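You operate a simulated robot arm through the tools that you are given. There is no shell and no other tool.

Carry out the task below with a simulated robot arm. There is one attempt and no reset: what you move stays moved.

JOB
Test the spinner's stop button on an empty run, then open the lid.
Fine: shut the lid, set 12 seconds, start once and stop it with one press before the end.

Only the result counts: the job must be done as asked and must still hold three seconds after the hand-in. Knocking over, shifting, dropping, spilling or breaking anything else fails it. A push-on lid holds only when it is set on centred and level and pressed home; a screw cap is set on level and turned clockwise until tight.

ROBOT AND FRAMES
A 7-joint arm with a fingered hand, fixed in place. Base frame: the origin is at the foot of the arm, x ahead of it, y to its left, z up. Units: m, degrees, N and s.
With the tool pointing down near the work surface it reaches from about 0.1 to 0.64 m from the base axis. Its first joint turns from -69.0 to 172.0 degrees. Payload 3.4 kg.
The TCP is the grasp point between the finger pads, 0.025 m short of the fingertips. In the tool frame z runs along the fingers and y along their closing line. Largest opening 0.088 m; the body of the gripper starts 0.029 m behind the TCP. The gripper is a hand of 5 fingers: y runs from the thumb to the fingers, the wrist lies at [-0.013, -0.097, -0.162] in the tool frame, and closing takes about 1.5 s.
Orientation is that of the tool frame in the base frame, as [roll, pitch, yaw] about the fixed x, y, z axes, in that order (R = Rz(yaw) Ry(pitch) Rx(roll)). With the fingers straight down and the wrist toward the robot, the tool's x, y and z point along [0, 1, 0], [1, 0, 0] and [0, 0, -1] of the base frame.

CONTROLS
- The arm moves only by the tool servo_tool. Its argument "targets" is one flat list of numbers, 7 for each row, row after row: the shift along the base's x, y, z in m, then the turn, a rotation vector about the base's x, y, z in rad, then the finger opening in m, from 0 to 0.088. In form: [dx, dy, dz, wx, wy, wz, jaw, dx, dy, dz, wx, wy, wz, jaw, ...]. A call has 1 to 20 rows; each row is the pose to reach, as a shift and turn from the pose commanded when the call began. Rows are played at 5 a second. More than 0.05 m and 8.6 degrees between two rows, or a gripper value outside its range, and nothing of the call is played. Where a pose cannot be reached the arm comes as near as it can. A force on the tool above 40 N (or 10 N above the force at the start of the call, whichever is more), or a blocked arm, ends the call early, and 0.2 s more pass. The fingers move at their own pace (about 0.153 m/s each) and stop on an object; they squeeze with about 27 N. The grip force told is the motor's: it shows also when the fingers shut on nothing. Time passes only in rows, and 0.2 s behind the last, so rows that repeat a pose let the fingers close. It gives the time, the measured TCP pose, the force on the tool (base axes), the opening and the grip force at its end, in the units of the frame above (readings bear some noise), with the torque about the TCP (base axes, N m) and any sound that the robot's microphone picked up.
- Cameras (640 x 400 px; columns grow to the right, rows downward): "scene" is fixed at [0.0496, -0.65, 1.9149]; the picture's right is [0.76, -0.65, 0.00], its down [-0.55, -0.65, -0.52] and it looks along [0.34, 0.40, -0.85] (base axes); focal length 357 px, centre (320, 200). "wrist" rides on the gripper at [0.059, -0.079, -0.105] in the tool frame; the picture's right is [-0.73, 0.32, -0.61], its down [-0.62, -0.68, 0.38] and it looks along [-0.29, 0.66, 0.70] (tool axes); focal length 234 px, centre (320, 200). There is no depth. A picture from a camera that has moved, and an enlarged one, comes with that camera's place and axes in the base frame and with its lens.
- get_image(camera): a new picture of that camera. It takes no simulated time.
- slide_trunk(by): slides the trunk up (or, below 0, down) by that many m; the arm rides with it, the base frame stays. It gives what a move gives, with no picture.
- set_grasp(shape): the hand has 5 fingers and takes this shape, open, in about a second: jaw (thumb against the fingers, like two jaws); tri (thumb and two fingers); tip (a fingertip pinch); poke (one finger out to press); point (the index stretched); flat (the hand flat); cup (the hand cupped); fist (a fist). The gripper value then closes the fingers along that shape, each until it touches; the sizes above hold for jaw. It gives what a move gives, with no picture.
- enlarge(camera, box): a new picture of the part [left, top, right, bottom] of that camera's present view, enlarged. It takes no simulated time.
- finish_job(): hands the job in; it is judged then, once.

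Nothing tells you positions but the pictures and the camera data. Unless the task says otherwise, let go and move clear before handing in.

The tools are called after "Request:" as name(argument=value, ...) on one line, values as JSON. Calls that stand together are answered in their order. servo_tool: Moves the arm, as the interface text tells. Its arguments: {"type":"object","properties":{"targets":{"type":"array","items":{"type":"number"}}},"required":["targets"]} The other tools are called the same way: slide_trunk (by) slides the trunk up or down; set_grasp (shape) gives the hand a shape; get_image (camera) takes a picture; enlarge (camera, box) takes an enlarged picture of a part of a camera's view; finish_job () hands the job in.

At the start:

```text
time: 0.0
position: [0.2397, -0.3342, 1.5441]
orientation: [-179.9, 0.0, 89.9]
force: [0.9, 0.5, -0.2]
wrist_torque: [-0.03, -0.04, 0.0]
opening: 0.0873
gripper_force: 0.0
shape: jaw
trunk travel left (down, up): [-0.875, 0.065]
```

scene: 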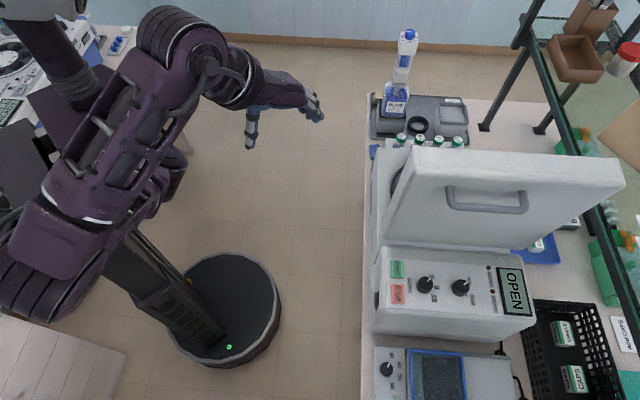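
wrist: 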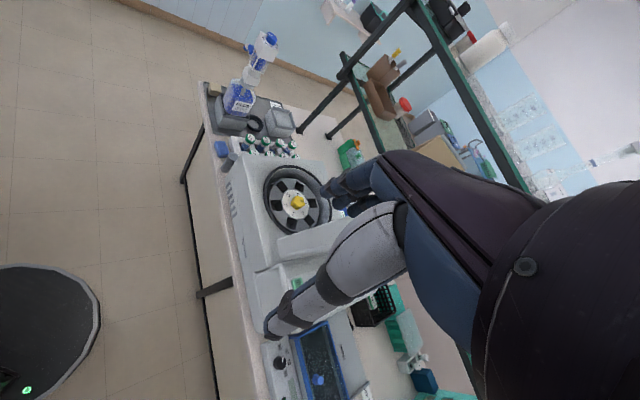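

I see a centrifuge on a bench to the robot's right front, with its lid open, and a panel with green and red buttons, two knobs and an OPEN button. I'll look more closely first.

Request:
enlarge(camera="scene", box=[360, 230, 560, 355])

Request:
enlarge(camera="scene", box=[360, 80, 640, 255])

Request:
enlarge(camera="wrist", box=[200, 120, 420, 260])

```text
3.20 times, centred on (460, 292) of scene
camera zoom: at [0.0496, -0.65, 1.9149], right [0.76, -0.65, 0.0], down [-0.55, -0.65, -0.52], along [0.34, 0.4, -0.85], focal length 1142 px, centre (-128, -96)
```

zoom: 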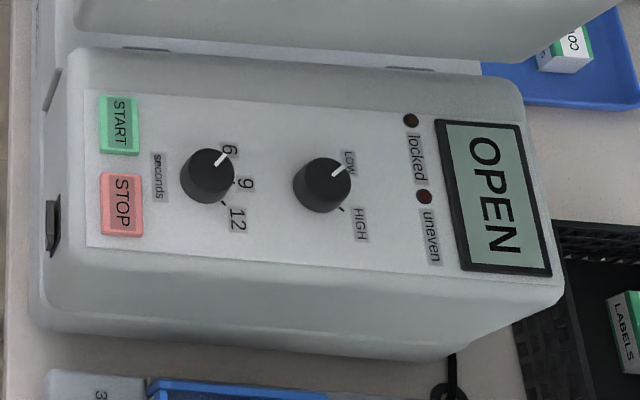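

```text
2.29 times, centred on (500, 168) of scene
camera zoom: at [0.0496, -0.65, 1.9149], right [0.76, -0.65, 0.0], down [-0.55, -0.65, -0.52], along [0.34, 0.4, -0.85], focal length 816 px, centre (-91, 274)
```

zoom: 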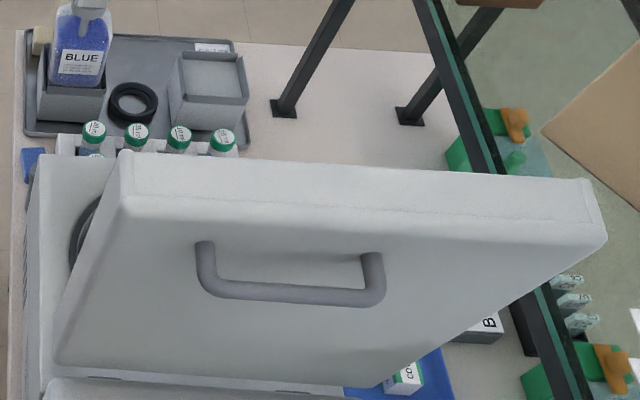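

```text
2.86 times, centred on (310, 190) of wrist
camera zoom: at [0.1597, -0.275, 1.6489], right [0.32, -0.73, 0.61], down [-0.68, -0.62, -0.38], along [0.66, -0.29, -0.7], focal length 669 px, centre (349, 229)
```

zoom: 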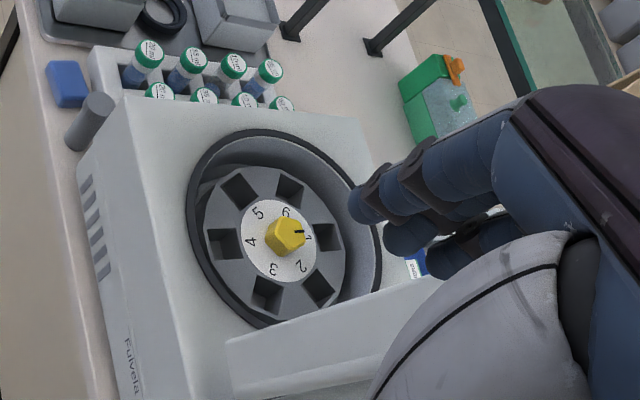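

The bench runs at about 45° to the base axes, and its front edge faces the robot. I estimate the lid standing nearly upright on a hinge beside the panel. I'll turn the hand toward the bench, staying high, to get a better view.

Request:
servo_tool(targets=[0, 0, 0.0, 0, 0, -0.13, 0.088, 0, 0, 0.0, 0, 0, -0.26, 0.088, 0, 0, 0, 0, 0, -0.39, 0.088, 0, 0, 0, 0, 0, -0.52, 0.088, 0, 0, 0, 0, 0, -0.65, 0.088, 0, 0, 0, 0, 0, -0.785, 0.088])

```text
time: 1.4
position: [0.2588, -0.3454, 1.5183]
orientation: [179.9, -0.1, 45.0]
force: [0.0, 0.4, 0.2]
wrist_torque: [-0.02, -0.01, -0.01]
opening: 0.0877
gripper_force: 0.0
shape: jaw
out of reach, approached as far as the arm can: row 5, 6
trunk travel left (down, up): [-0.875, 0.065]
```

Request:
get_image(camera="wrist")

Request:
get_image(camera="scene")

```text
taken
camera wrist: at [0.2449, -0.247, 1.624], right [-0.29, -0.74, 0.61], down [-0.92, 0.04, -0.39], along [0.26, -0.67, -0.7], focal length 234 px, centre (320, 200)
```

wrist: 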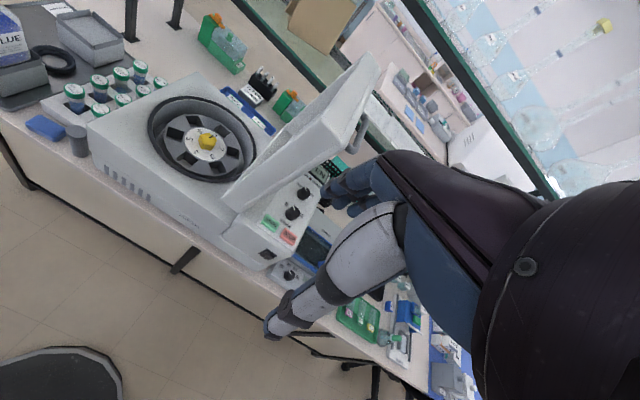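

```text
taken
```

scene: 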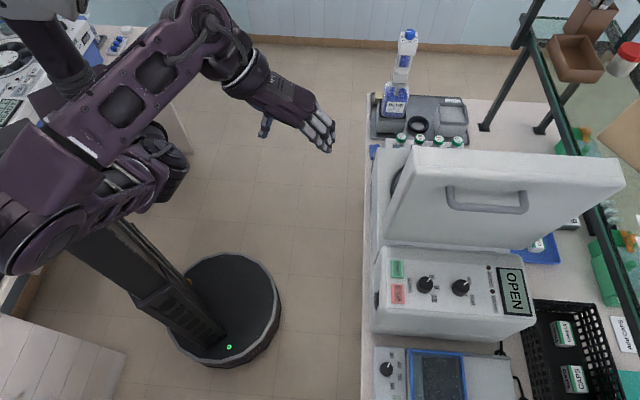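

Now the wrist camera sees the spinner well. I'll enlarge it for the details.

Request:
enlarge(camera="wrist", box=[200, 150, 340, 290])

Request:
enlarge(camera="wrist", box=[80, 40, 400, 240])

```text
2.86 times, centred on (270, 220) of wrist
camera zoom: at [0.2449, -0.247, 1.624], right [-0.29, -0.74, 0.61], down [-0.92, 0.04, -0.39], along [0.26, -0.67, -0.7], focal length 669 px, centre (463, 143)
```

zoom: 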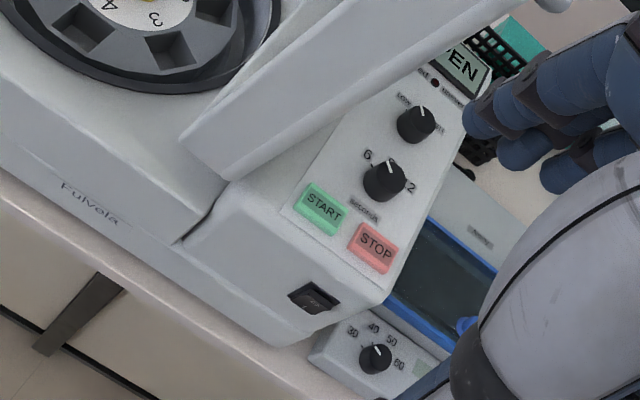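

```text
2.00 times, centred on (240, 140) of wrist
camera zoom: at [0.2449, -0.247, 1.624], right [-0.29, -0.74, 0.61], down [-0.92, 0.04, -0.39], along [0.26, -0.67, -0.7], focal length 468 px, centre (480, 320)
```

zoom: 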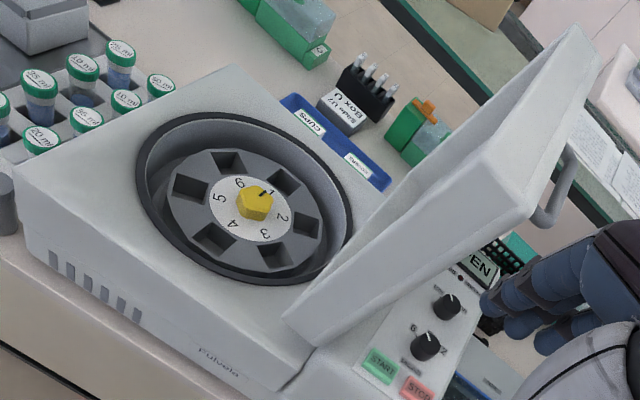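

The lid leans slightly past vertical on its hinge, with the handle on its outer face near the free edge. START is near (0.378, -0.540, 1.127) and STOP is near (0.337, -0.581, 1.128). I'll look at the robot and its surroundings before lowering anything.

Request:
enlarge(camera="scene", box=[0, 0, 340, 400])

Request:
enlarge(camera="scene", box=[360, 130, 640, 305])

```text
1.00 times, centred on (170, 200) of scene (not enlarged: the box is as wide or as high as the picture)
camera zoom: at [0.0496, -0.65, 1.9149], right [0.76, -0.65, 0.0], down [-0.55, -0.65, -0.52], along [0.34, 0.4, -0.85], focal length 357 px, centre (470, 200)
```

zoom: 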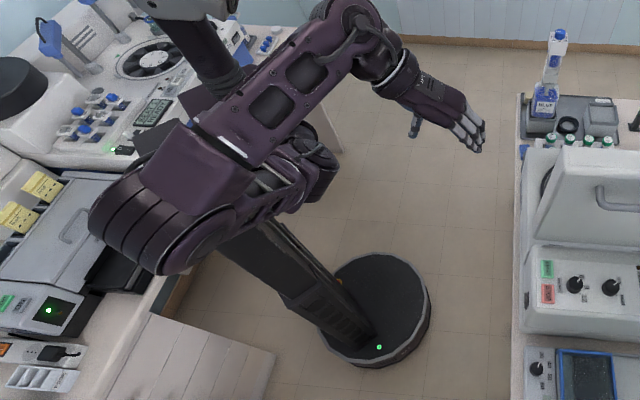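

```text
2.29 times, centred on (500, 218) of scene
camera zoom: at [0.0496, -0.65, 1.9149], right [0.76, -0.65, 0.0], down [-0.55, -0.65, -0.52], along [0.34, 0.4, -0.85], focal length 816 px, centre (-91, 160)
```

zoom: 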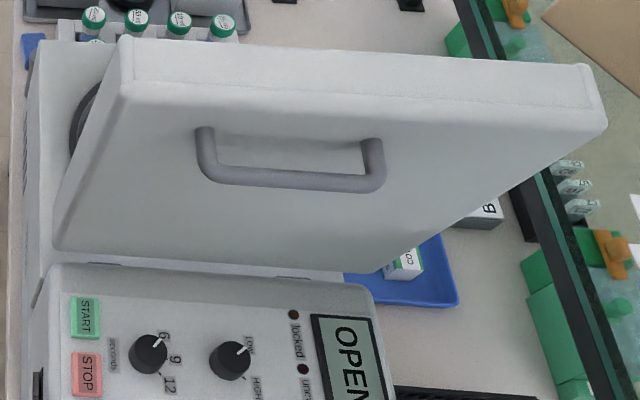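

The area around the arm is clear. I'll check how the "poke" shape looks in free space so I can calibrate the fingertip.

Request:
set_grasp(shape="poke")

Request:
get_image(camera="wrist")

Request:
enlarge(camera="scene", box=[220, 50, 380, 180])

```text
time: 2.3
position: [0.258, -0.3451, 1.5202]
orientation: [179.8, -0.1, 45.1]
force: [0.1, 0.2, 0.2]
wrist_torque: [-0.03, 0.02, -0.02]
opening: 0.0
gripper_force: 0.1
shape: poke
trunk travel left (down, up): [-0.875, 0.065]
```

```text
taken
camera wrist: at [0.2427, -0.2468, 1.6245], right [-0.28, -0.74, 0.61], down [-0.92, 0.04, -0.39], along [0.26, -0.67, -0.7], focal length 234 px, centre (320, 200)
```

wrist: 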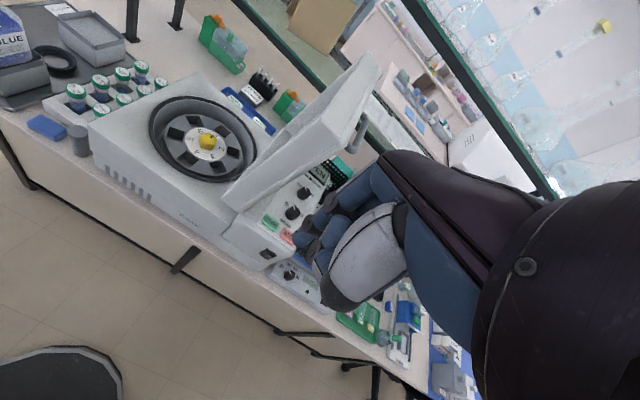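

```text
3.08 times, centred on (300, 115) of scene
camera zoom: at [0.0496, -0.65, 1.9149], right [0.76, -0.65, 0.0], down [-0.55, -0.65, -0.52], along [0.34, 0.4, -0.85], focal length 1098 px, centre (382, 462)
```

zoom: 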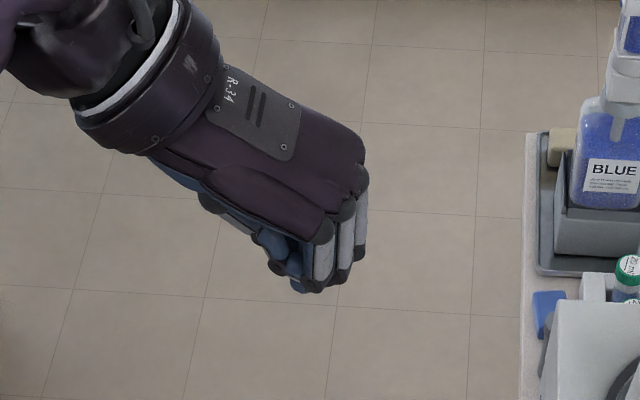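

Request:
enlarge(camera="wrist", box=[260, 140, 440, 320])

```text
2.22 times, centred on (350, 230) of wrist
camera zoom: at [0.2427, -0.2468, 1.6245], right [-0.28, -0.74, 0.61], down [-0.92, 0.04, -0.39], along [0.26, -0.67, -0.7], focal length 520 px, centre (253, 133)
```

zoom: 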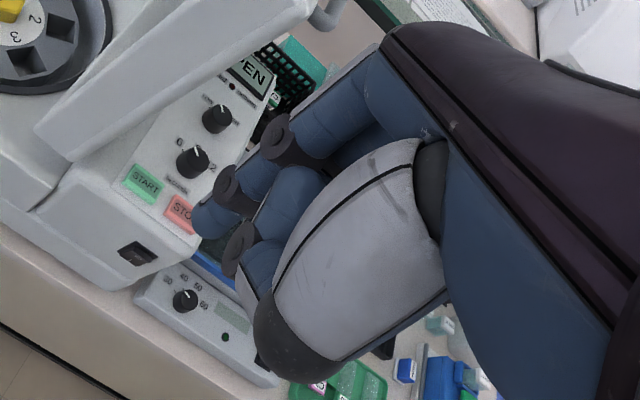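

The poke shape extends the index finger. I'll tilt the hand 45° outward so both cameras can see the fingertip.

Request:
servo_tool(targets=[0, 0, -0.01, -0.093, -0.093, 0, 0.088, 0, 0, -0.02, -0.185, -0.185, 0, 0.088, 0, 0, -0.03, -0.278, -0.278, 0, 0.088, 0, 0, -0.04, -0.37, -0.37, 0, 0.088, 0, 0, -0.05, -0.463, -0.463, 0, 0.088, 0, 0, -0.06, -0.555, -0.555, 0, 0.088])

Request:
get_image(camera="wrist")

Request:
get_image(camera="scene")

```text
time: 3.7
position: [0.2893, -0.3882, 1.5364]
orientation: [135.2, 0.0, 45.2]
force: [-0.1, -0.7, 0.6]
wrist_torque: [0.01, 0.0, 0.05]
opening: 0.0
gripper_force: 0.1
shape: poke
out of reach, approached as far as the arm can: row 4, 5, 6
trunk travel left (down, up): [-0.875, 0.065]
```

```text
taken
camera wrist: at [0.2387, -0.2532, 1.556], right [-0.65, -0.37, 0.66], down [-0.59, -0.29, -0.75], along [0.47, -0.88, -0.03], focal length 234 px, centre (320, 200)
```

wrist: 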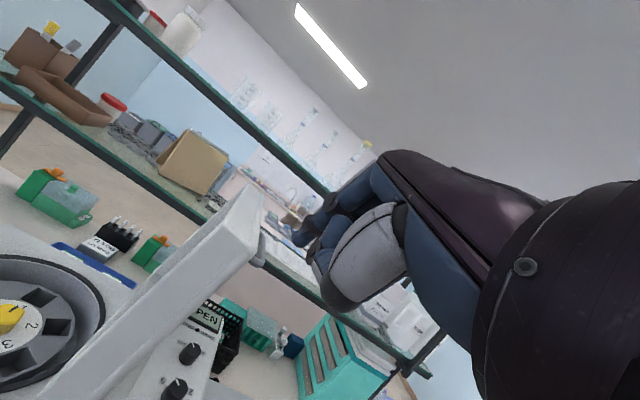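

```text
taken
```

scene: 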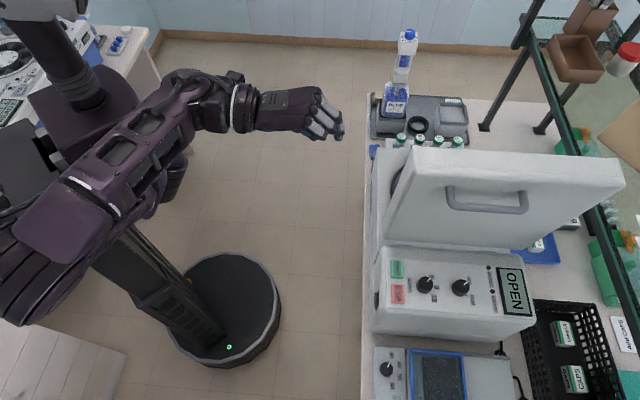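

The arm is folded here, so nearer and lower poses can't be reached. I'll move outward over the panel side, well clear of the lid, and see how reach behaves.

Request:
servo_tool(targets=[-0.01, -0.035, -0.01, 0, 0, 0, 0.088, -0.02, -0.07, -0.02, 0, 0, 0, 0.088, -0.03, -0.1, -0.03, 0, 0, 0, 0.088])

```text
time: 4.5
position: [0.2574, -0.4866, 1.5072]
orientation: [134.9, 0.0, 45.1]
force: [1.0, -0.6, -0.3]
wrist_torque: [0.02, 0.01, -0.04]
opening: 0.0002
gripper_force: 0.0
shape: poke
trunk travel left (down, up): [-0.875, 0.065]
```

Request:
servo_tool(targets=[0.01, -0.03, -0.03, 0, 0, 0, 0.088, 0.02, -0.06, -0.06, 0, 0, 0, 0.088, 0.03, -0.09, -0.09, 0, 0, 0, 0.088, 0.045, -0.1, -0.12, 0, 0, 0, 0.088])

Request:
get_image(camera="scene")

Request:
get_image(camera="wrist")

```text
time: 5.5
position: [0.3059, -0.588, 1.3872]
orientation: [134.9, 0.0, 45.2]
force: [-0.2, -0.6, 0.8]
wrist_torque: [-0.01, 0.04, -0.02]
opening: 0.0002
gripper_force: 0.1
shape: poke
trunk travel left (down, up): [-0.875, 0.065]
```

```text
taken
```

scene: 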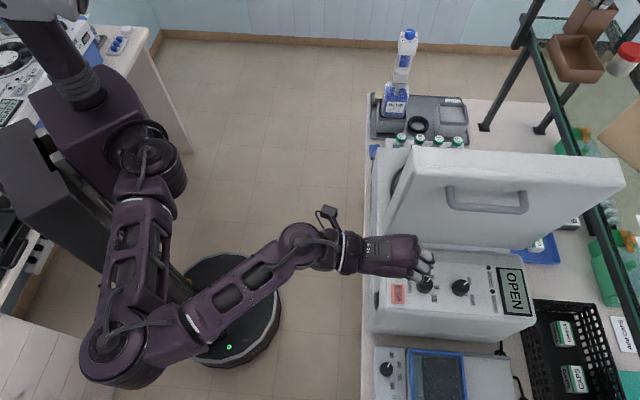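

```text
taken
camera wrist: at [0.2545, -0.4525, 1.406], right [-0.65, -0.37, 0.66], down [-0.59, -0.29, -0.75], along [0.47, -0.88, -0.03], focal length 234 px, centre (320, 200)
```

wrist: 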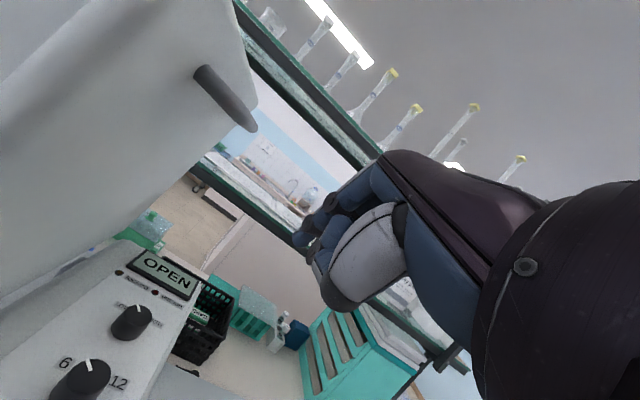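

The arm is comfortable here, with the elbow bent and reach to spare. I'll enlarge the hand to see the fingertip relative to the TCP.

Request:
enlarge(camera="scene", box=[340, 210, 480, 310])

Request:
enlarge(camera="wrist", box=[270, 140, 430, 320])

```text
4.00 times, centred on (410, 260) of scene
camera zoom: at [0.0496, -0.65, 1.9149], right [0.76, -0.65, 0.0], down [-0.55, -0.65, -0.52], along [0.34, 0.4, -0.85], focal length 1427 px, centre (-40, -40)
```

zoom: 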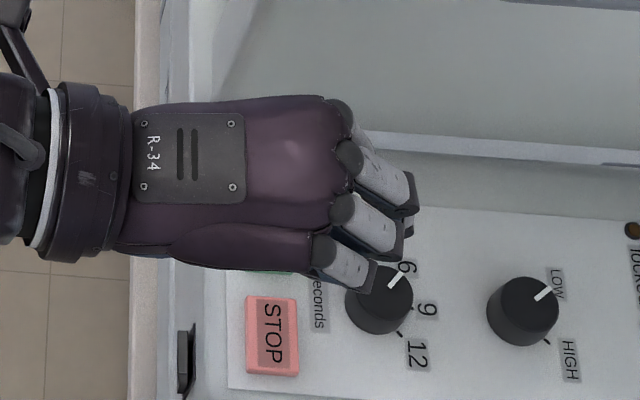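

```text
2.22 times, centred on (350, 230) of wrist
camera zoom: at [0.2545, -0.4525, 1.406], right [-0.65, -0.37, 0.66], down [-0.59, -0.29, -0.75], along [0.47, -0.88, -0.03], focal length 520 px, centre (253, 133)
```

zoom: 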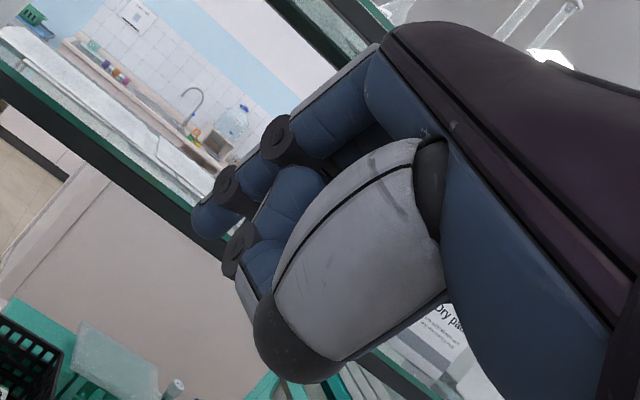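

The extended fingertip sits roughly on the tool axis, about 0.03 m beyond the TCP. Next I'll close the lid with a fist, pushing its outer face from the panel side along the hinge arc.

Request:
set_grasp(shape="fist")

Request:
servo_tool(targets=[0.024, 0.004, -0.016, 0, 0, 0, 0, 0.048, 0.0085, -0.032, 0, 0, 0, 0])

Request:
enlarge(camera="scene", box=[340, 130, 560, 310])

Request:
get_image(camera="wrist")

```text
time: 6.4
position: [0.3038, -0.5845, 1.3897]
orientation: [135.0, -0.1, 45.1]
force: [1.0, 0.2, 0.2]
wrist_torque: [0.0, 0.0, 0.0]
opening: 0.0
gripper_force: 0.0
shape: fist
trunk travel left (down, up): [-0.875, 0.065]
```

```text
time: 7.0
position: [0.3539, -0.5765, 1.3572]
orientation: [135.1, 0.1, 45.1]
force: [-0.3, -0.1, -0.1]
wrist_torque: [0.0, -0.02, 0.04]
opening: 0.0
gripper_force: 0.0
shape: fist
trunk travel left (down, up): [-0.875, 0.065]
```

```text
2.22 times, centred on (450, 220) of scene
camera zoom: at [0.0496, -0.65, 1.9149], right [0.76, -0.65, 0.0], down [-0.55, -0.65, -0.52], along [0.34, 0.4, -0.85], focal length 793 px, centre (31, 156)
```

zoom: 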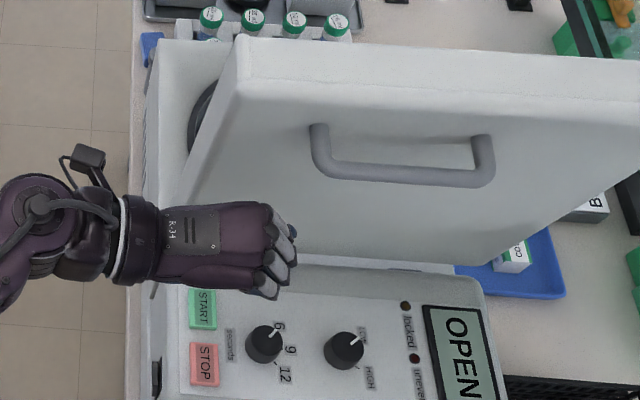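

```text
taken
camera wrist: at [0.303, -0.4422, 1.3744], right [-0.65, -0.37, 0.66], down [-0.59, -0.29, -0.75], along [0.47, -0.88, -0.03], focal length 234 px, centre (320, 200)
```

wrist: 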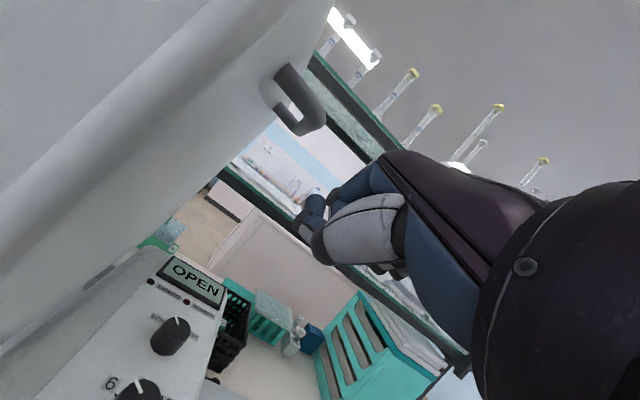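

The fist is beside the lid's outer face. I'll push slowly along the arc for the first part.

Request:
servo_tool(targets=[0.0158, 0.0158, -0.004, 0, 0, 0, 0, 0.0237, 0.0237, -0.006, 0, 0, 0, 0, 0.0317, 0.0317, -0.008, 0, 0, 0, 0, 0.0397, 0.0397, -0.003, 0, 0, 0, 0, 0.0477, 0.0477, 0.003, 0, 0, 0, 0, 0.056, 0.056, 0.007, 0, 0, 0, 0, 0.0643, 0.0643, 0.011, 0, 0, 0, 0, 0.0728, 0.0728, 0.014, 0, 0, 0, 0, 0.0814, 0.0814, 0.017, 0, 0, 0, 0, 0.09, 0.09, 0.019, 0, 0, 0, 0, 0.0988, 0.0988, 0.02, 0, 0, 0, 0])

Request:
get_image(camera="scene")

Request:
get_image(camera="wrist")

```text
time: 9.4
position: [0.4512, -0.4787, 1.3754]
orientation: [135.0, 0.0, 45.1]
force: [-0.1, -0.4, -0.3]
wrist_torque: [-0.01, 0.02, 0.03]
opening: 0.0
gripper_force: 0.0
shape: fist
trunk travel left (down, up): [-0.875, 0.065]
```

```text
taken
```

scene: 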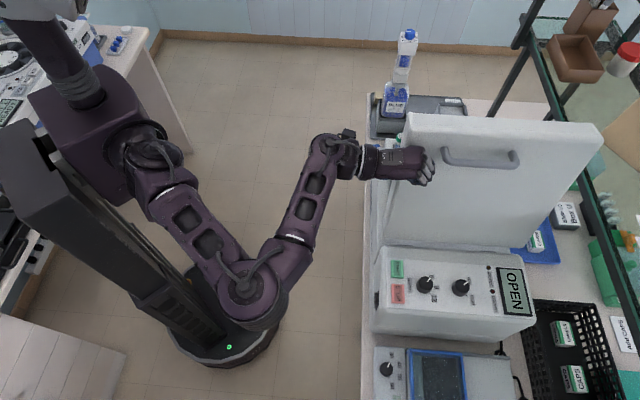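

```text
taken
camera wrist: at [0.4002, -0.3436, 1.394], right [-0.65, -0.37, 0.66], down [-0.59, -0.29, -0.75], along [0.47, -0.88, -0.03], focal length 234 px, centre (320, 200)
```

wrist: 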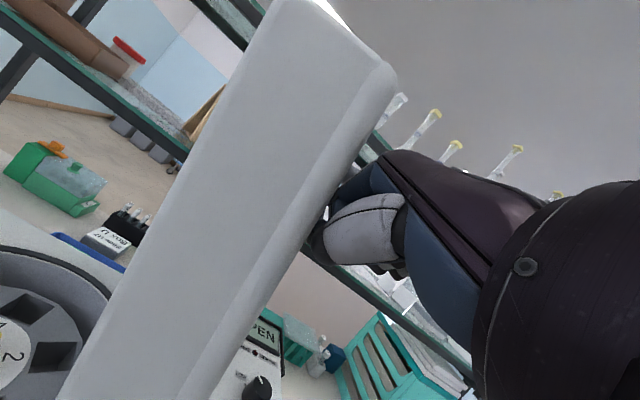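

The lid follows easily and holds where it is left. I'll continue along the arc.

Request:
servo_tool(targets=[0.0088, 0.0088, 0.0003, 0, 0, 0, 0, 0.0176, 0.0176, 0.0006, 0, 0, 0, 0, 0.0264, 0.0264, -0.0005, 0, 0, 0, 0, 0.0351, 0.0351, -0.0015, 0, 0, 0, 0, 0.0438, 0.0438, -0.0035, 0, 0, 0, 0, 0.0524, 0.0524, -0.006, 0, 0, 0, 0, 0.0608, 0.0608, -0.0095, 0, 0, 0, 0, 0.069, 0.069, -0.013, 0, 0, 0, 0, 0.0773, 0.0773, -0.018, 0, 0, 0, 0, 0.0855, 0.0855, -0.023, 0, 0, 0, 0, 0.0932, 0.0932, -0.029, 0, 0, 0, 0, 0.1008, 0.1008, -0.035, 0, 0, 0, 0, 0.108, 0.108, -0.042, 0, 0, 0, 0, 0.1153, 0.1153, -0.049, 0, 0, 0, 0])

Request:
get_image(camera="scene")

Request:
get_image(camera="wrist")

```text
time: 12.4
position: [0.5657, -0.363, 1.3277]
orientation: [135.0, 0.0, 45.1]
force: [-0.2, 0.6, 0.3]
wrist_torque: [-0.02, 0.0, -0.01]
opening: 0.0
gripper_force: 0.0
shape: fist
out of reach, approached as far as the arm can: row 2, 3, 4, 5
trunk travel left (down, up): [-0.875, 0.065]
```

```text
taken
```

scene: 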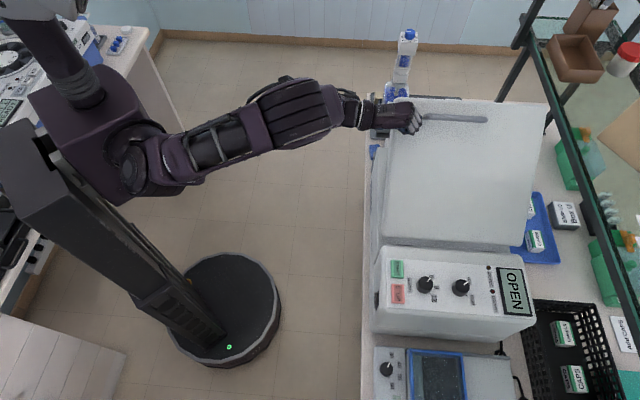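

```text
taken
camera wrist: at [0.5153, -0.2277, 1.3451], right [-0.65, -0.37, 0.66], down [-0.59, -0.29, -0.75], along [0.47, -0.88, -0.03], focal length 234 px, centre (320, 200)
```

wrist: 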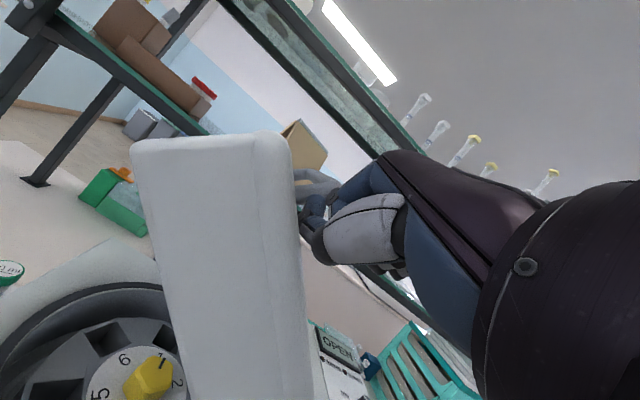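

The lid is now about halfway down. I'll keep going down the arc and then press gently from above.

Request:
servo_tool(targets=[0.005, 0.007, -0.008, 0, 0, 0, 0, 0.0095, 0.0138, -0.016, 0, 0, 0, 0, 0.0136, 0.02, -0.025, 0, 0, 0, 0, 0.0177, 0.0262, -0.0344, 0, 0, 0, 0, 0.02, 0.0315, -0.044, 0, 0, 0, 0, 0.0226, 0.0368, -0.054, 0, 0, 0, 0, 0.0255, 0.0396, -0.064, 0, 0, 0, 0, 0.0283, 0.0424, -0.0755, 0, 0, 0, 0, 0.03, 0.0442, -0.086, 0, 0, 0, 0, 0.0318, 0.046, -0.096, 0, 0, 0, 0])

Request:
get_image(camera="scene")

Request:
get_image(camera="wrist")

```text
time: 14.6
position: [0.6135, -0.3444, 1.2413]
orientation: [135.2, 0.0, 45.2]
force: [0.7, -0.3, 0.1]
wrist_torque: [0.01, -0.01, -0.02]
opening: 0.0
gripper_force: 0.0
shape: fist
out of reach, approached as far as the arm can: row 3, 4, 5, 6, 7, 8, 9, 10
trunk travel left (down, up): [-0.875, 0.065]
```

```text
taken
```

scene: 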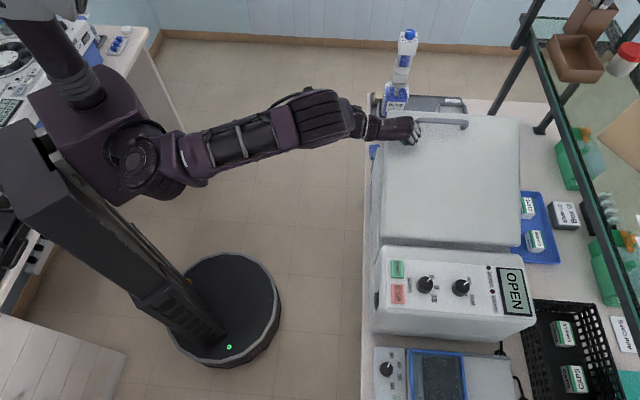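

```text
taken
camera wrist: at [0.5616, -0.2104, 1.2598], right [-0.65, -0.38, 0.66], down [-0.59, -0.29, -0.75], along [0.47, -0.88, -0.03], focal length 234 px, centre (320, 200)
```

wrist: 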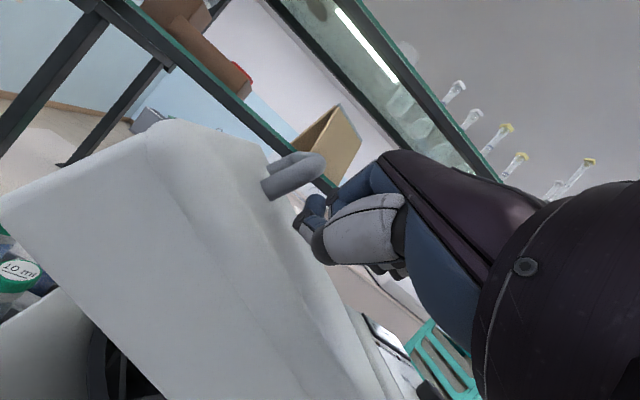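

The lid is nearly down, and at this trunk height the arm can't fold any lower. I'll lower the trunk in small steps, which also presses the lid down.

Request:
slide_trunk(by=-0.015)

Request:
enlarge(camera="scene", box=[350, 60, 550, 260])

```text
time: 15.2
position: [0.613, -0.344, 1.226]
orientation: [135.2, 0.0, 45.1]
force: [-0.3, 0.2, -0.4]
wrist_torque: [-0.02, 0.01, -0.06]
opening: 0.0001
gripper_force: 0.1
shape: fist
trunk travel left (down, up): [-0.86, 0.08]
```

```text
2.00 times, centred on (450, 160) of scene
camera zoom: at [0.0496, -0.65, 1.9149], right [0.76, -0.65, 0.0], down [-0.55, -0.65, -0.52], along [0.34, 0.4, -0.85], focal length 714 px, centre (60, 280)
```

zoom: 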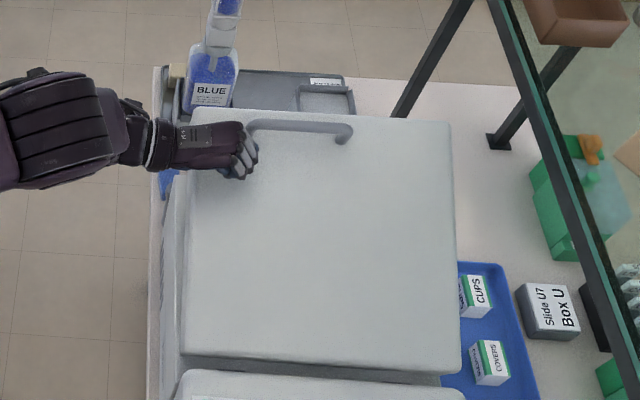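

Request:
slide_trunk(by=-0.015)

Request:
get_image(camera="wrist")

```text
time: 15.9
position: [0.6127, -0.3443, 1.2102]
orientation: [135.1, 0.0, 45.2]
force: [0.0, -0.3, -0.4]
wrist_torque: [0.0, 0.01, 0.05]
opening: 0.0
gripper_force: 0.1
shape: fist
trunk travel left (down, up): [-0.845, 0.095]
```

```text
taken
camera wrist: at [0.5612, -0.2102, 1.2299], right [-0.65, -0.38, 0.66], down [-0.59, -0.29, -0.75], along [0.47, -0.88, -0.03], focal length 234 px, centre (320, 200)
```

wrist: 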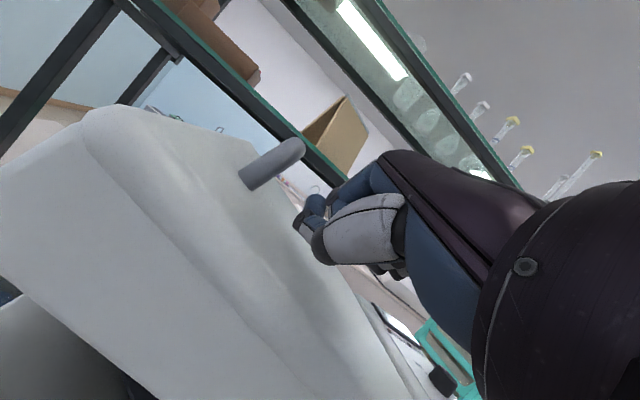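

Request:
slide_trunk(by=-0.012)

Request:
slide_trunk(by=-0.01)

Request:
get_image(camera="wrist")

Request:
enlarge(camera="scene", box=[350, 60, 550, 260])

```text
time: 16.5
position: [0.6115, -0.3441, 1.1989]
orientation: [135.2, 0.1, 45.1]
force: [0.9, -0.1, -0.1]
wrist_torque: [0.0, 0.03, -0.03]
opening: 0.0002
gripper_force: 0.1
shape: fist
trunk travel left (down, up): [-0.833, 0.107]
```

```text
time: 17.0
position: [0.6126, -0.3449, 1.1889]
orientation: [135.2, 0.0, 45.2]
force: [-0.7, 1.0, 0.8]
wrist_torque: [-0.02, 0.03, 0.0]
opening: 0.0
gripper_force: 0.0
shape: fist
trunk travel left (down, up): [-0.823, 0.117]
```

```text
taken
camera wrist: at [0.5612, -0.2103, 1.2079], right [-0.65, -0.38, 0.66], down [-0.59, -0.29, -0.75], along [0.47, -0.88, -0.03], focal length 234 px, centre (320, 200)
```

wrist: 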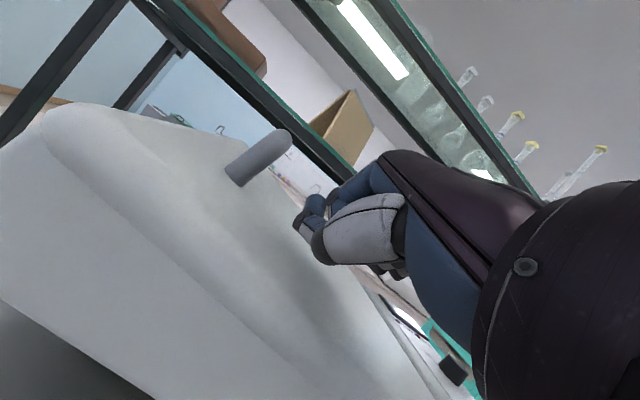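

```text
2.00 times, centred on (450, 160) of scene
camera zoom: at [0.0496, -0.65, 1.9149], right [0.76, -0.65, 0.0], down [-0.55, -0.65, -0.52], along [0.34, 0.4, -0.85], focal length 714 px, centre (60, 280)
```

zoom: 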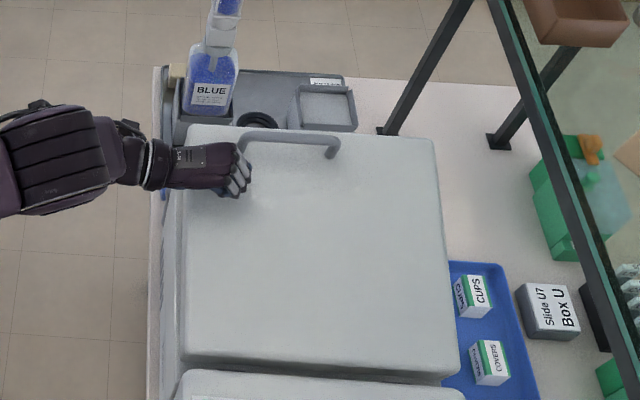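

Request:
slide_trunk(by=-0.01)

Request:
slide_trunk(by=-0.01)

Request:
get_image(camera="wrist")

Request:
enlarge(camera="scene", box=[350, 60, 550, 260])

```text
time: 17.6
position: [0.612, -0.3446, 1.1787]
orientation: [135.3, 0.0, 45.2]
force: [-0.3, -0.2, 0.3]
wrist_torque: [0.0, 0.0, 0.0]
opening: 0.0002
gripper_force: 0.1
shape: fist
trunk travel left (down, up): [-0.813, 0.127]
```

```text
time: 18.2
position: [0.6123, -0.345, 1.169]
orientation: [135.2, 0.0, 45.2]
force: [0.5, 0.2, -0.7]
wrist_torque: [0.0, 0.03, 0.01]
opening: 0.0
gripper_force: 0.1
shape: fist
trunk travel left (down, up): [-0.803, 0.137]
```

```text
taken
camera wrist: at [0.5612, -0.2103, 1.1879], right [-0.65, -0.38, 0.66], down [-0.59, -0.29, -0.75], along [0.47, -0.88, -0.03], focal length 234 px, centre (320, 200)
```

wrist: 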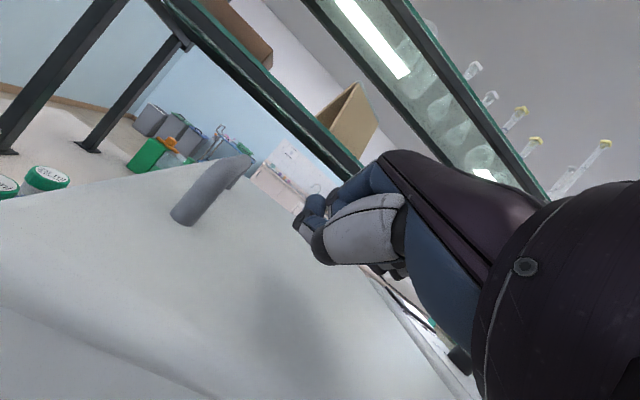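

```text
2.00 times, centred on (450, 160) of scene
camera zoom: at [0.0496, -0.65, 1.9149], right [0.76, -0.65, 0.0], down [-0.55, -0.65, -0.52], along [0.34, 0.4, -0.85], focal length 714 px, centre (60, 280)
```

zoom: 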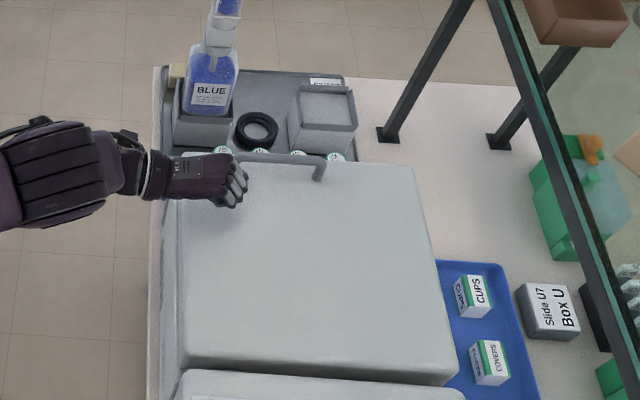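

Request:
enlarge(camera="scene", box=[360, 220, 560, 355])

Request:
slide_trunk(by=-0.01)

Request:
enlarge(camera="scene", box=[350, 60, 550, 260])

```text
2.96 times, centred on (460, 288) of scene
camera zoom: at [0.0496, -0.65, 1.9149], right [0.76, -0.65, 0.0], down [-0.55, -0.65, -0.52], along [0.34, 0.4, -0.85], focal length 1057 px, centre (-95, -59)
```

zoom: 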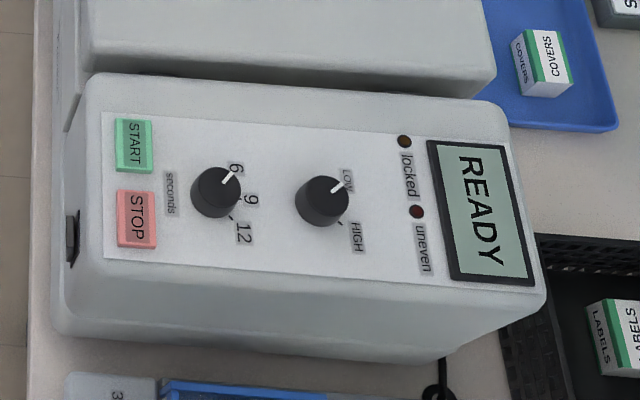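

```text
time: 18.8
position: [0.6121, -0.3439, 1.1584]
orientation: [135.2, 0.0, 45.2]
force: [-0.8, -0.2, -0.1]
wrist_torque: [0.0, -0.01, -0.03]
opening: 0.0
gripper_force: 0.1
shape: fist
trunk travel left (down, up): [-0.793, 0.147]
```

```text
2.00 times, centred on (450, 160) of scene
camera zoom: at [0.0496, -0.65, 1.9149], right [0.76, -0.65, 0.0], down [-0.55, -0.65, -0.52], along [0.34, 0.4, -0.85], focal length 714 px, centre (60, 280)
```

zoom: 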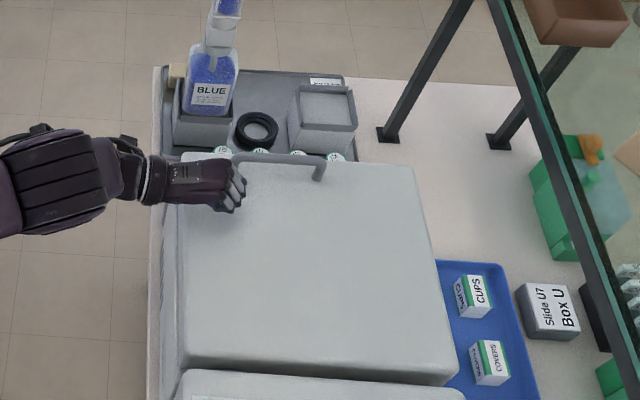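

The display now reads READY, so the lid is shut. I'll lift off, retreat toward the robot, then move over to the panel.

Request:
servo_tool(targets=[0, 0, 0.03, 0, 0, 0, 0, -0.01, 0.01, 0.06, 0, 0, 0, 0, -0.04, 0.03, 0.08, 0, 0, 0, 0, -0.075, 0.03, 0.1, 0, 0, 0, 0, -0.11, 0.015, 0.11, 0, 0, 0, 0, -0.145, -0.015, 0.12, 0, 0, 0, 0, -0.18, -0.045, 0.13, 0, 0, 0, 0, -0.21, -0.08, 0.13, 0, 0, 0, 0, -0.24, -0.115, 0.13, 0, 0, 0, 0, -0.27, -0.15, 0.13, 0, 0, 0, 0])

Request:
get_image(camera="scene")

Request:
get_image(camera="wrist")

```text
time: 21.0
position: [0.339, -0.494, 1.2891]
orientation: [135.2, 0.0, 45.3]
force: [0.5, -0.5, 0.3]
wrist_torque: [0.02, -0.02, -0.01]
opening: 0.0
gripper_force: 0.0
shape: fist
out of reach, approached as far as the arm can: row 3, 4, 5, 6
trunk travel left (down, up): [-0.793, 0.147]
```

```text
taken
```

scene: 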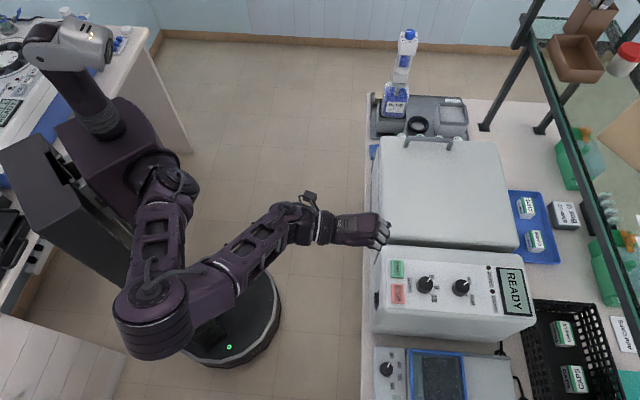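

```text
taken
camera wrist: at [0.2872, -0.36, 1.3082], right [-0.65, -0.38, 0.66], down [-0.59, -0.29, -0.75], along [0.48, -0.88, -0.03], focal length 234 px, centre (320, 200)
```

wrist: 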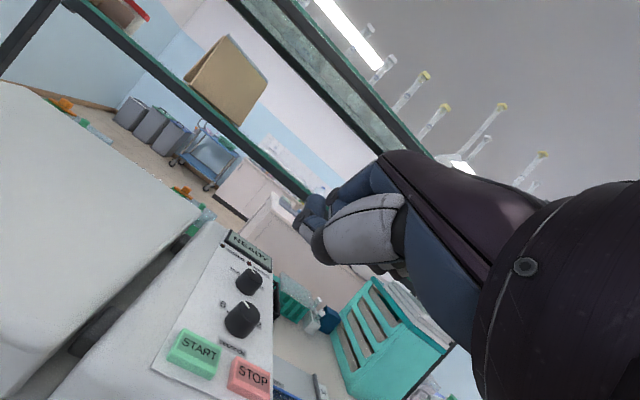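

The arm is back in its comfortable configuration. I'll retreat a little, lower the trunk for panel work, and then look at the panel closely.

Request:
servo_tool(targets=[-0.025, 0.02, 0.03, 0.09, 0.09, 0, 0, -0.05, 0.04, 0.06, 0.18, 0.18, 0, 0])

Request:
slide_trunk(by=-0.1)

Request:
get_image(camera="scene")

Request:
get_image(camera="wrist")

```text
time: 21.6
position: [0.2914, -0.4517, 1.3511]
orientation: [149.6, 0.0, 45.4]
force: [0.1, 0.4, -0.7]
wrist_torque: [0.0, 0.02, -0.01]
opening: 0.0
gripper_force: 0.0
shape: fist
trunk travel left (down, up): [-0.793, 0.147]
```

```text
time: 22.9
position: [0.2924, -0.454, 1.2501]
orientation: [149.8, -0.1, 45.3]
force: [0.1, -0.1, 0.5]
wrist_torque: [-0.01, 0.0, 0.0]
opening: 0.0
gripper_force: 0.1
shape: fist
trunk travel left (down, up): [-0.693, 0.247]
```

```text
taken
```

scene: 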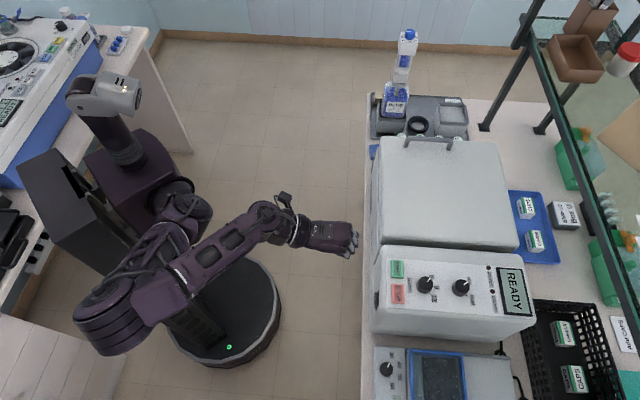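

```text
taken
camera wrist: at [0.2483, -0.3266, 1.2999], right [-0.53, -0.5, 0.69], down [-0.72, -0.16, -0.67], along [0.45, -0.85, -0.27], focal length 234 px, centre (320, 200)
```

wrist: 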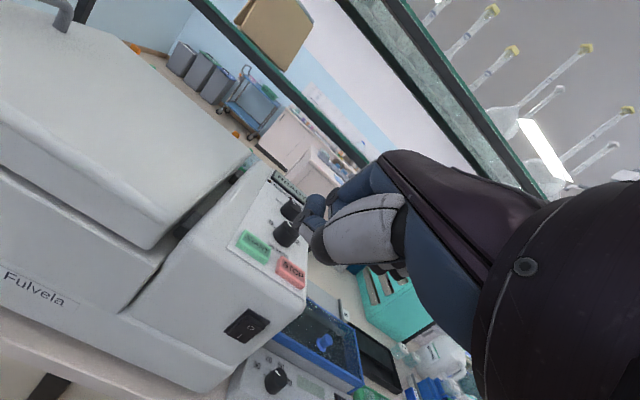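

Request:
enlarge(camera="wrist", box=[200, 150, 320, 300])

Request:
enlarge(camera="scene", box=[370, 240, 480, 320])

```text
2.67 times, centred on (260, 225) of wrist
camera zoom: at [0.2483, -0.3266, 1.2999], right [-0.53, -0.5, 0.69], down [-0.72, -0.16, -0.67], along [0.45, -0.85, -0.27], focal length 624 px, centre (480, 133)
```

zoom: 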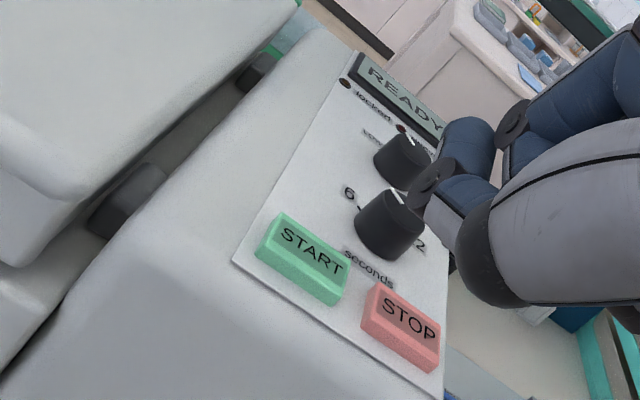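

```text
5.00 times, centred on (425, 280) of scene
camera zoom: at [0.0496, -0.65, 1.9149], right [0.76, -0.65, 0.0], down [-0.55, -0.65, -0.52], along [0.34, 0.4, -0.85], focal length 1784 px, centre (-205, -200)
```

zoom: 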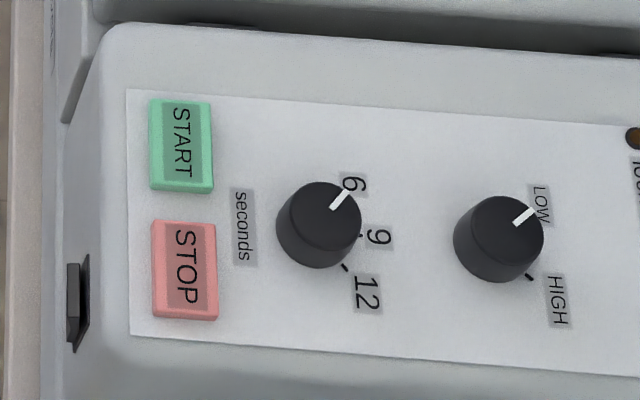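

I place START at about (0.378, -0.540, 1.133), STOP at (0.338, -0.581, 1.132) and the seconds knob top at (0.399, -0.604, 1.142). Next I'll take the three-finger shape and hover over the knob with the tool upright.

Request:
set_grasp(shape="tri")

Request:
servo_tool(targets=[0.02, -0.03, 0.015, 0.075, 0.075, 0, 0.088, 0.04, -0.06, 0.03, 0.15, 0.15, 0, 0.088, 0.06, -0.09, 0.03, 0.225, 0.225, 0, 0.088, 0.08, -0.12, 0.03, 0.3, 0.3, 0, 0.088, 0.106, -0.15, 0.03, 0.373, 0.373, 0, 0.088])

Request:
get_image(camera="wrist")

Request:
enlarge(camera="scene", box=[340, 210, 500, 320])

```text
time: 23.8
position: [0.293, -0.4547, 1.2492]
orientation: [149.9, -0.1, 45.3]
force: [0.7, -0.3, 0.1]
wrist_torque: [-0.01, -0.01, -0.02]
opening: 0.0875
gripper_force: 0.0
shape: tri
trunk travel left (down, up): [-0.693, 0.247]
```

```text
time: 25.0
position: [0.4013, -0.6037, 1.2766]
orientation: [-179.7, 0.0, 45.1]
force: [0.0, -0.8, 0.0]
wrist_torque: [0.02, 0.02, 0.02]
opening: 0.0874
gripper_force: 0.0
shape: tri
trunk travel left (down, up): [-0.693, 0.247]
```

```text
taken
camera wrist: at [0.3876, -0.5062, 1.382], right [-0.28, -0.75, 0.6], down [-0.92, 0.04, -0.38], along [0.26, -0.66, -0.7], focal length 234 px, centre (320, 200)
```

wrist: 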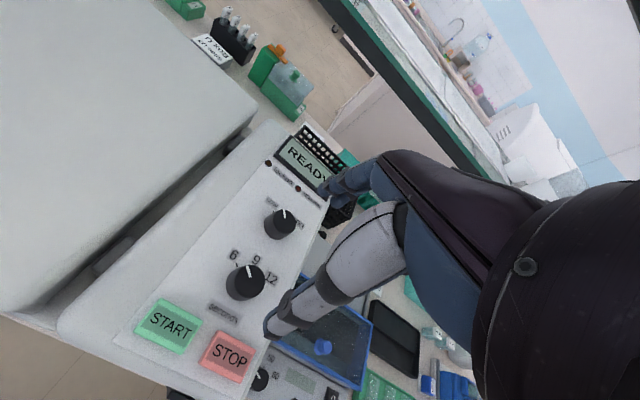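

```text
3.64 times, centred on (420, 265) of scene
camera zoom: at [0.0496, -0.65, 1.9149], right [0.76, -0.65, 0.0], down [-0.55, -0.65, -0.52], along [0.34, 0.4, -0.85], focal length 1298 px, centre (-44, -36)
```

zoom: 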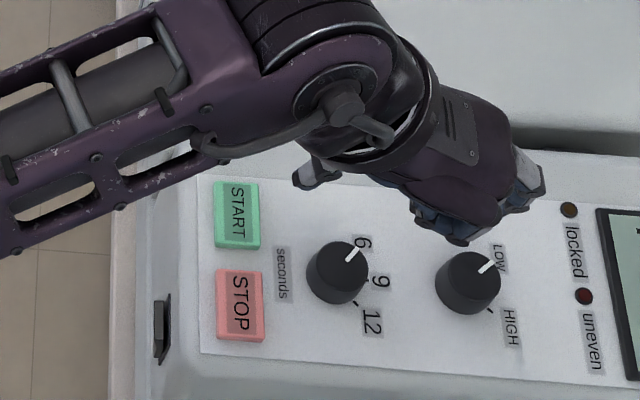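

Reach is fine with the tool vertical. I'll refine the knob position with a closer wrist view.

Request:
enlarge(camera="wrist", box=[130, 180, 330, 390])

```text
1.90 times, centred on (230, 285) of wrist
camera zoom: at [0.3876, -0.5062, 1.382], right [-0.28, -0.75, 0.6], down [-0.92, 0.04, -0.38], along [0.26, -0.66, -0.7], focal length 446 px, centre (491, 38)
```

zoom: 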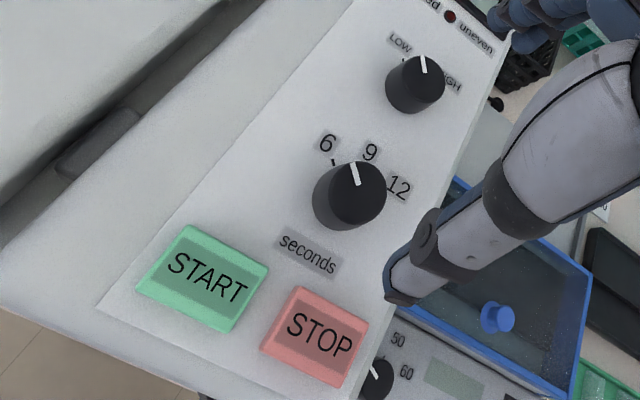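

The pointer is on 6, and 12 is about 95–100° clockwise. I'll dry-run the twist range in the air above the knob.

Request:
servo_tool(targets=[-0.001, 0, -0.01, 0, 0, 0.13, 0.088, -0.002, 0, -0.02, 0, 0, 0.26, 0.088, -0.004, -0.001, -0.02, 0, 0, 0.39, 0.088, -0.004, -0.001, -0.02, 0, 0, 0.52, 0.088, -0.004, -0.001, -0.02, 0, 0, 0.65, 0.088, -0.004, -0.001, -0.02, 0, 0, 0.785, 0.088])

Request:
get_image(camera="scene")

Request:
get_image(camera="wrist")

```text
time: 26.4
position: [0.3956, -0.6041, 1.2588]
orientation: [-180.0, -0.2, 90.1]
force: [0.0, 0.1, -0.7]
wrist_torque: [0.0, 0.0, 0.02]
opening: 0.0877
gripper_force: 0.1
shape: tri
trunk travel left (down, up): [-0.693, 0.247]
```

```text
taken
```

scene: 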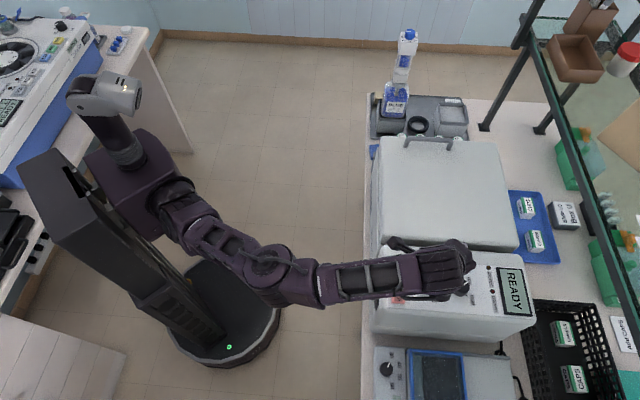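

```text
taken
camera wrist: at [0.3159, -0.546, 1.3642], right [0.33, -0.73, 0.61], down [-0.68, -0.62, -0.39], along [0.66, -0.29, -0.7], focal length 234 px, centre (320, 200)
```

wrist: 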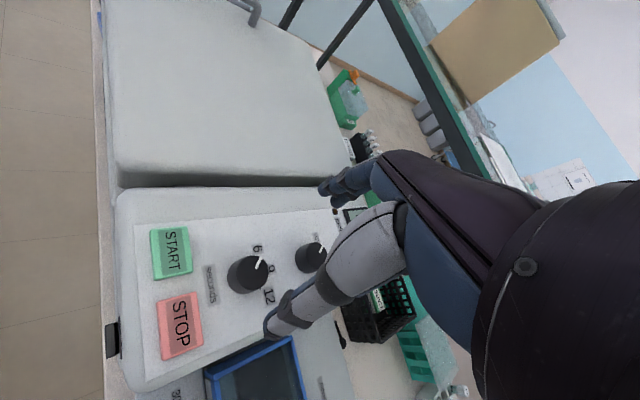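

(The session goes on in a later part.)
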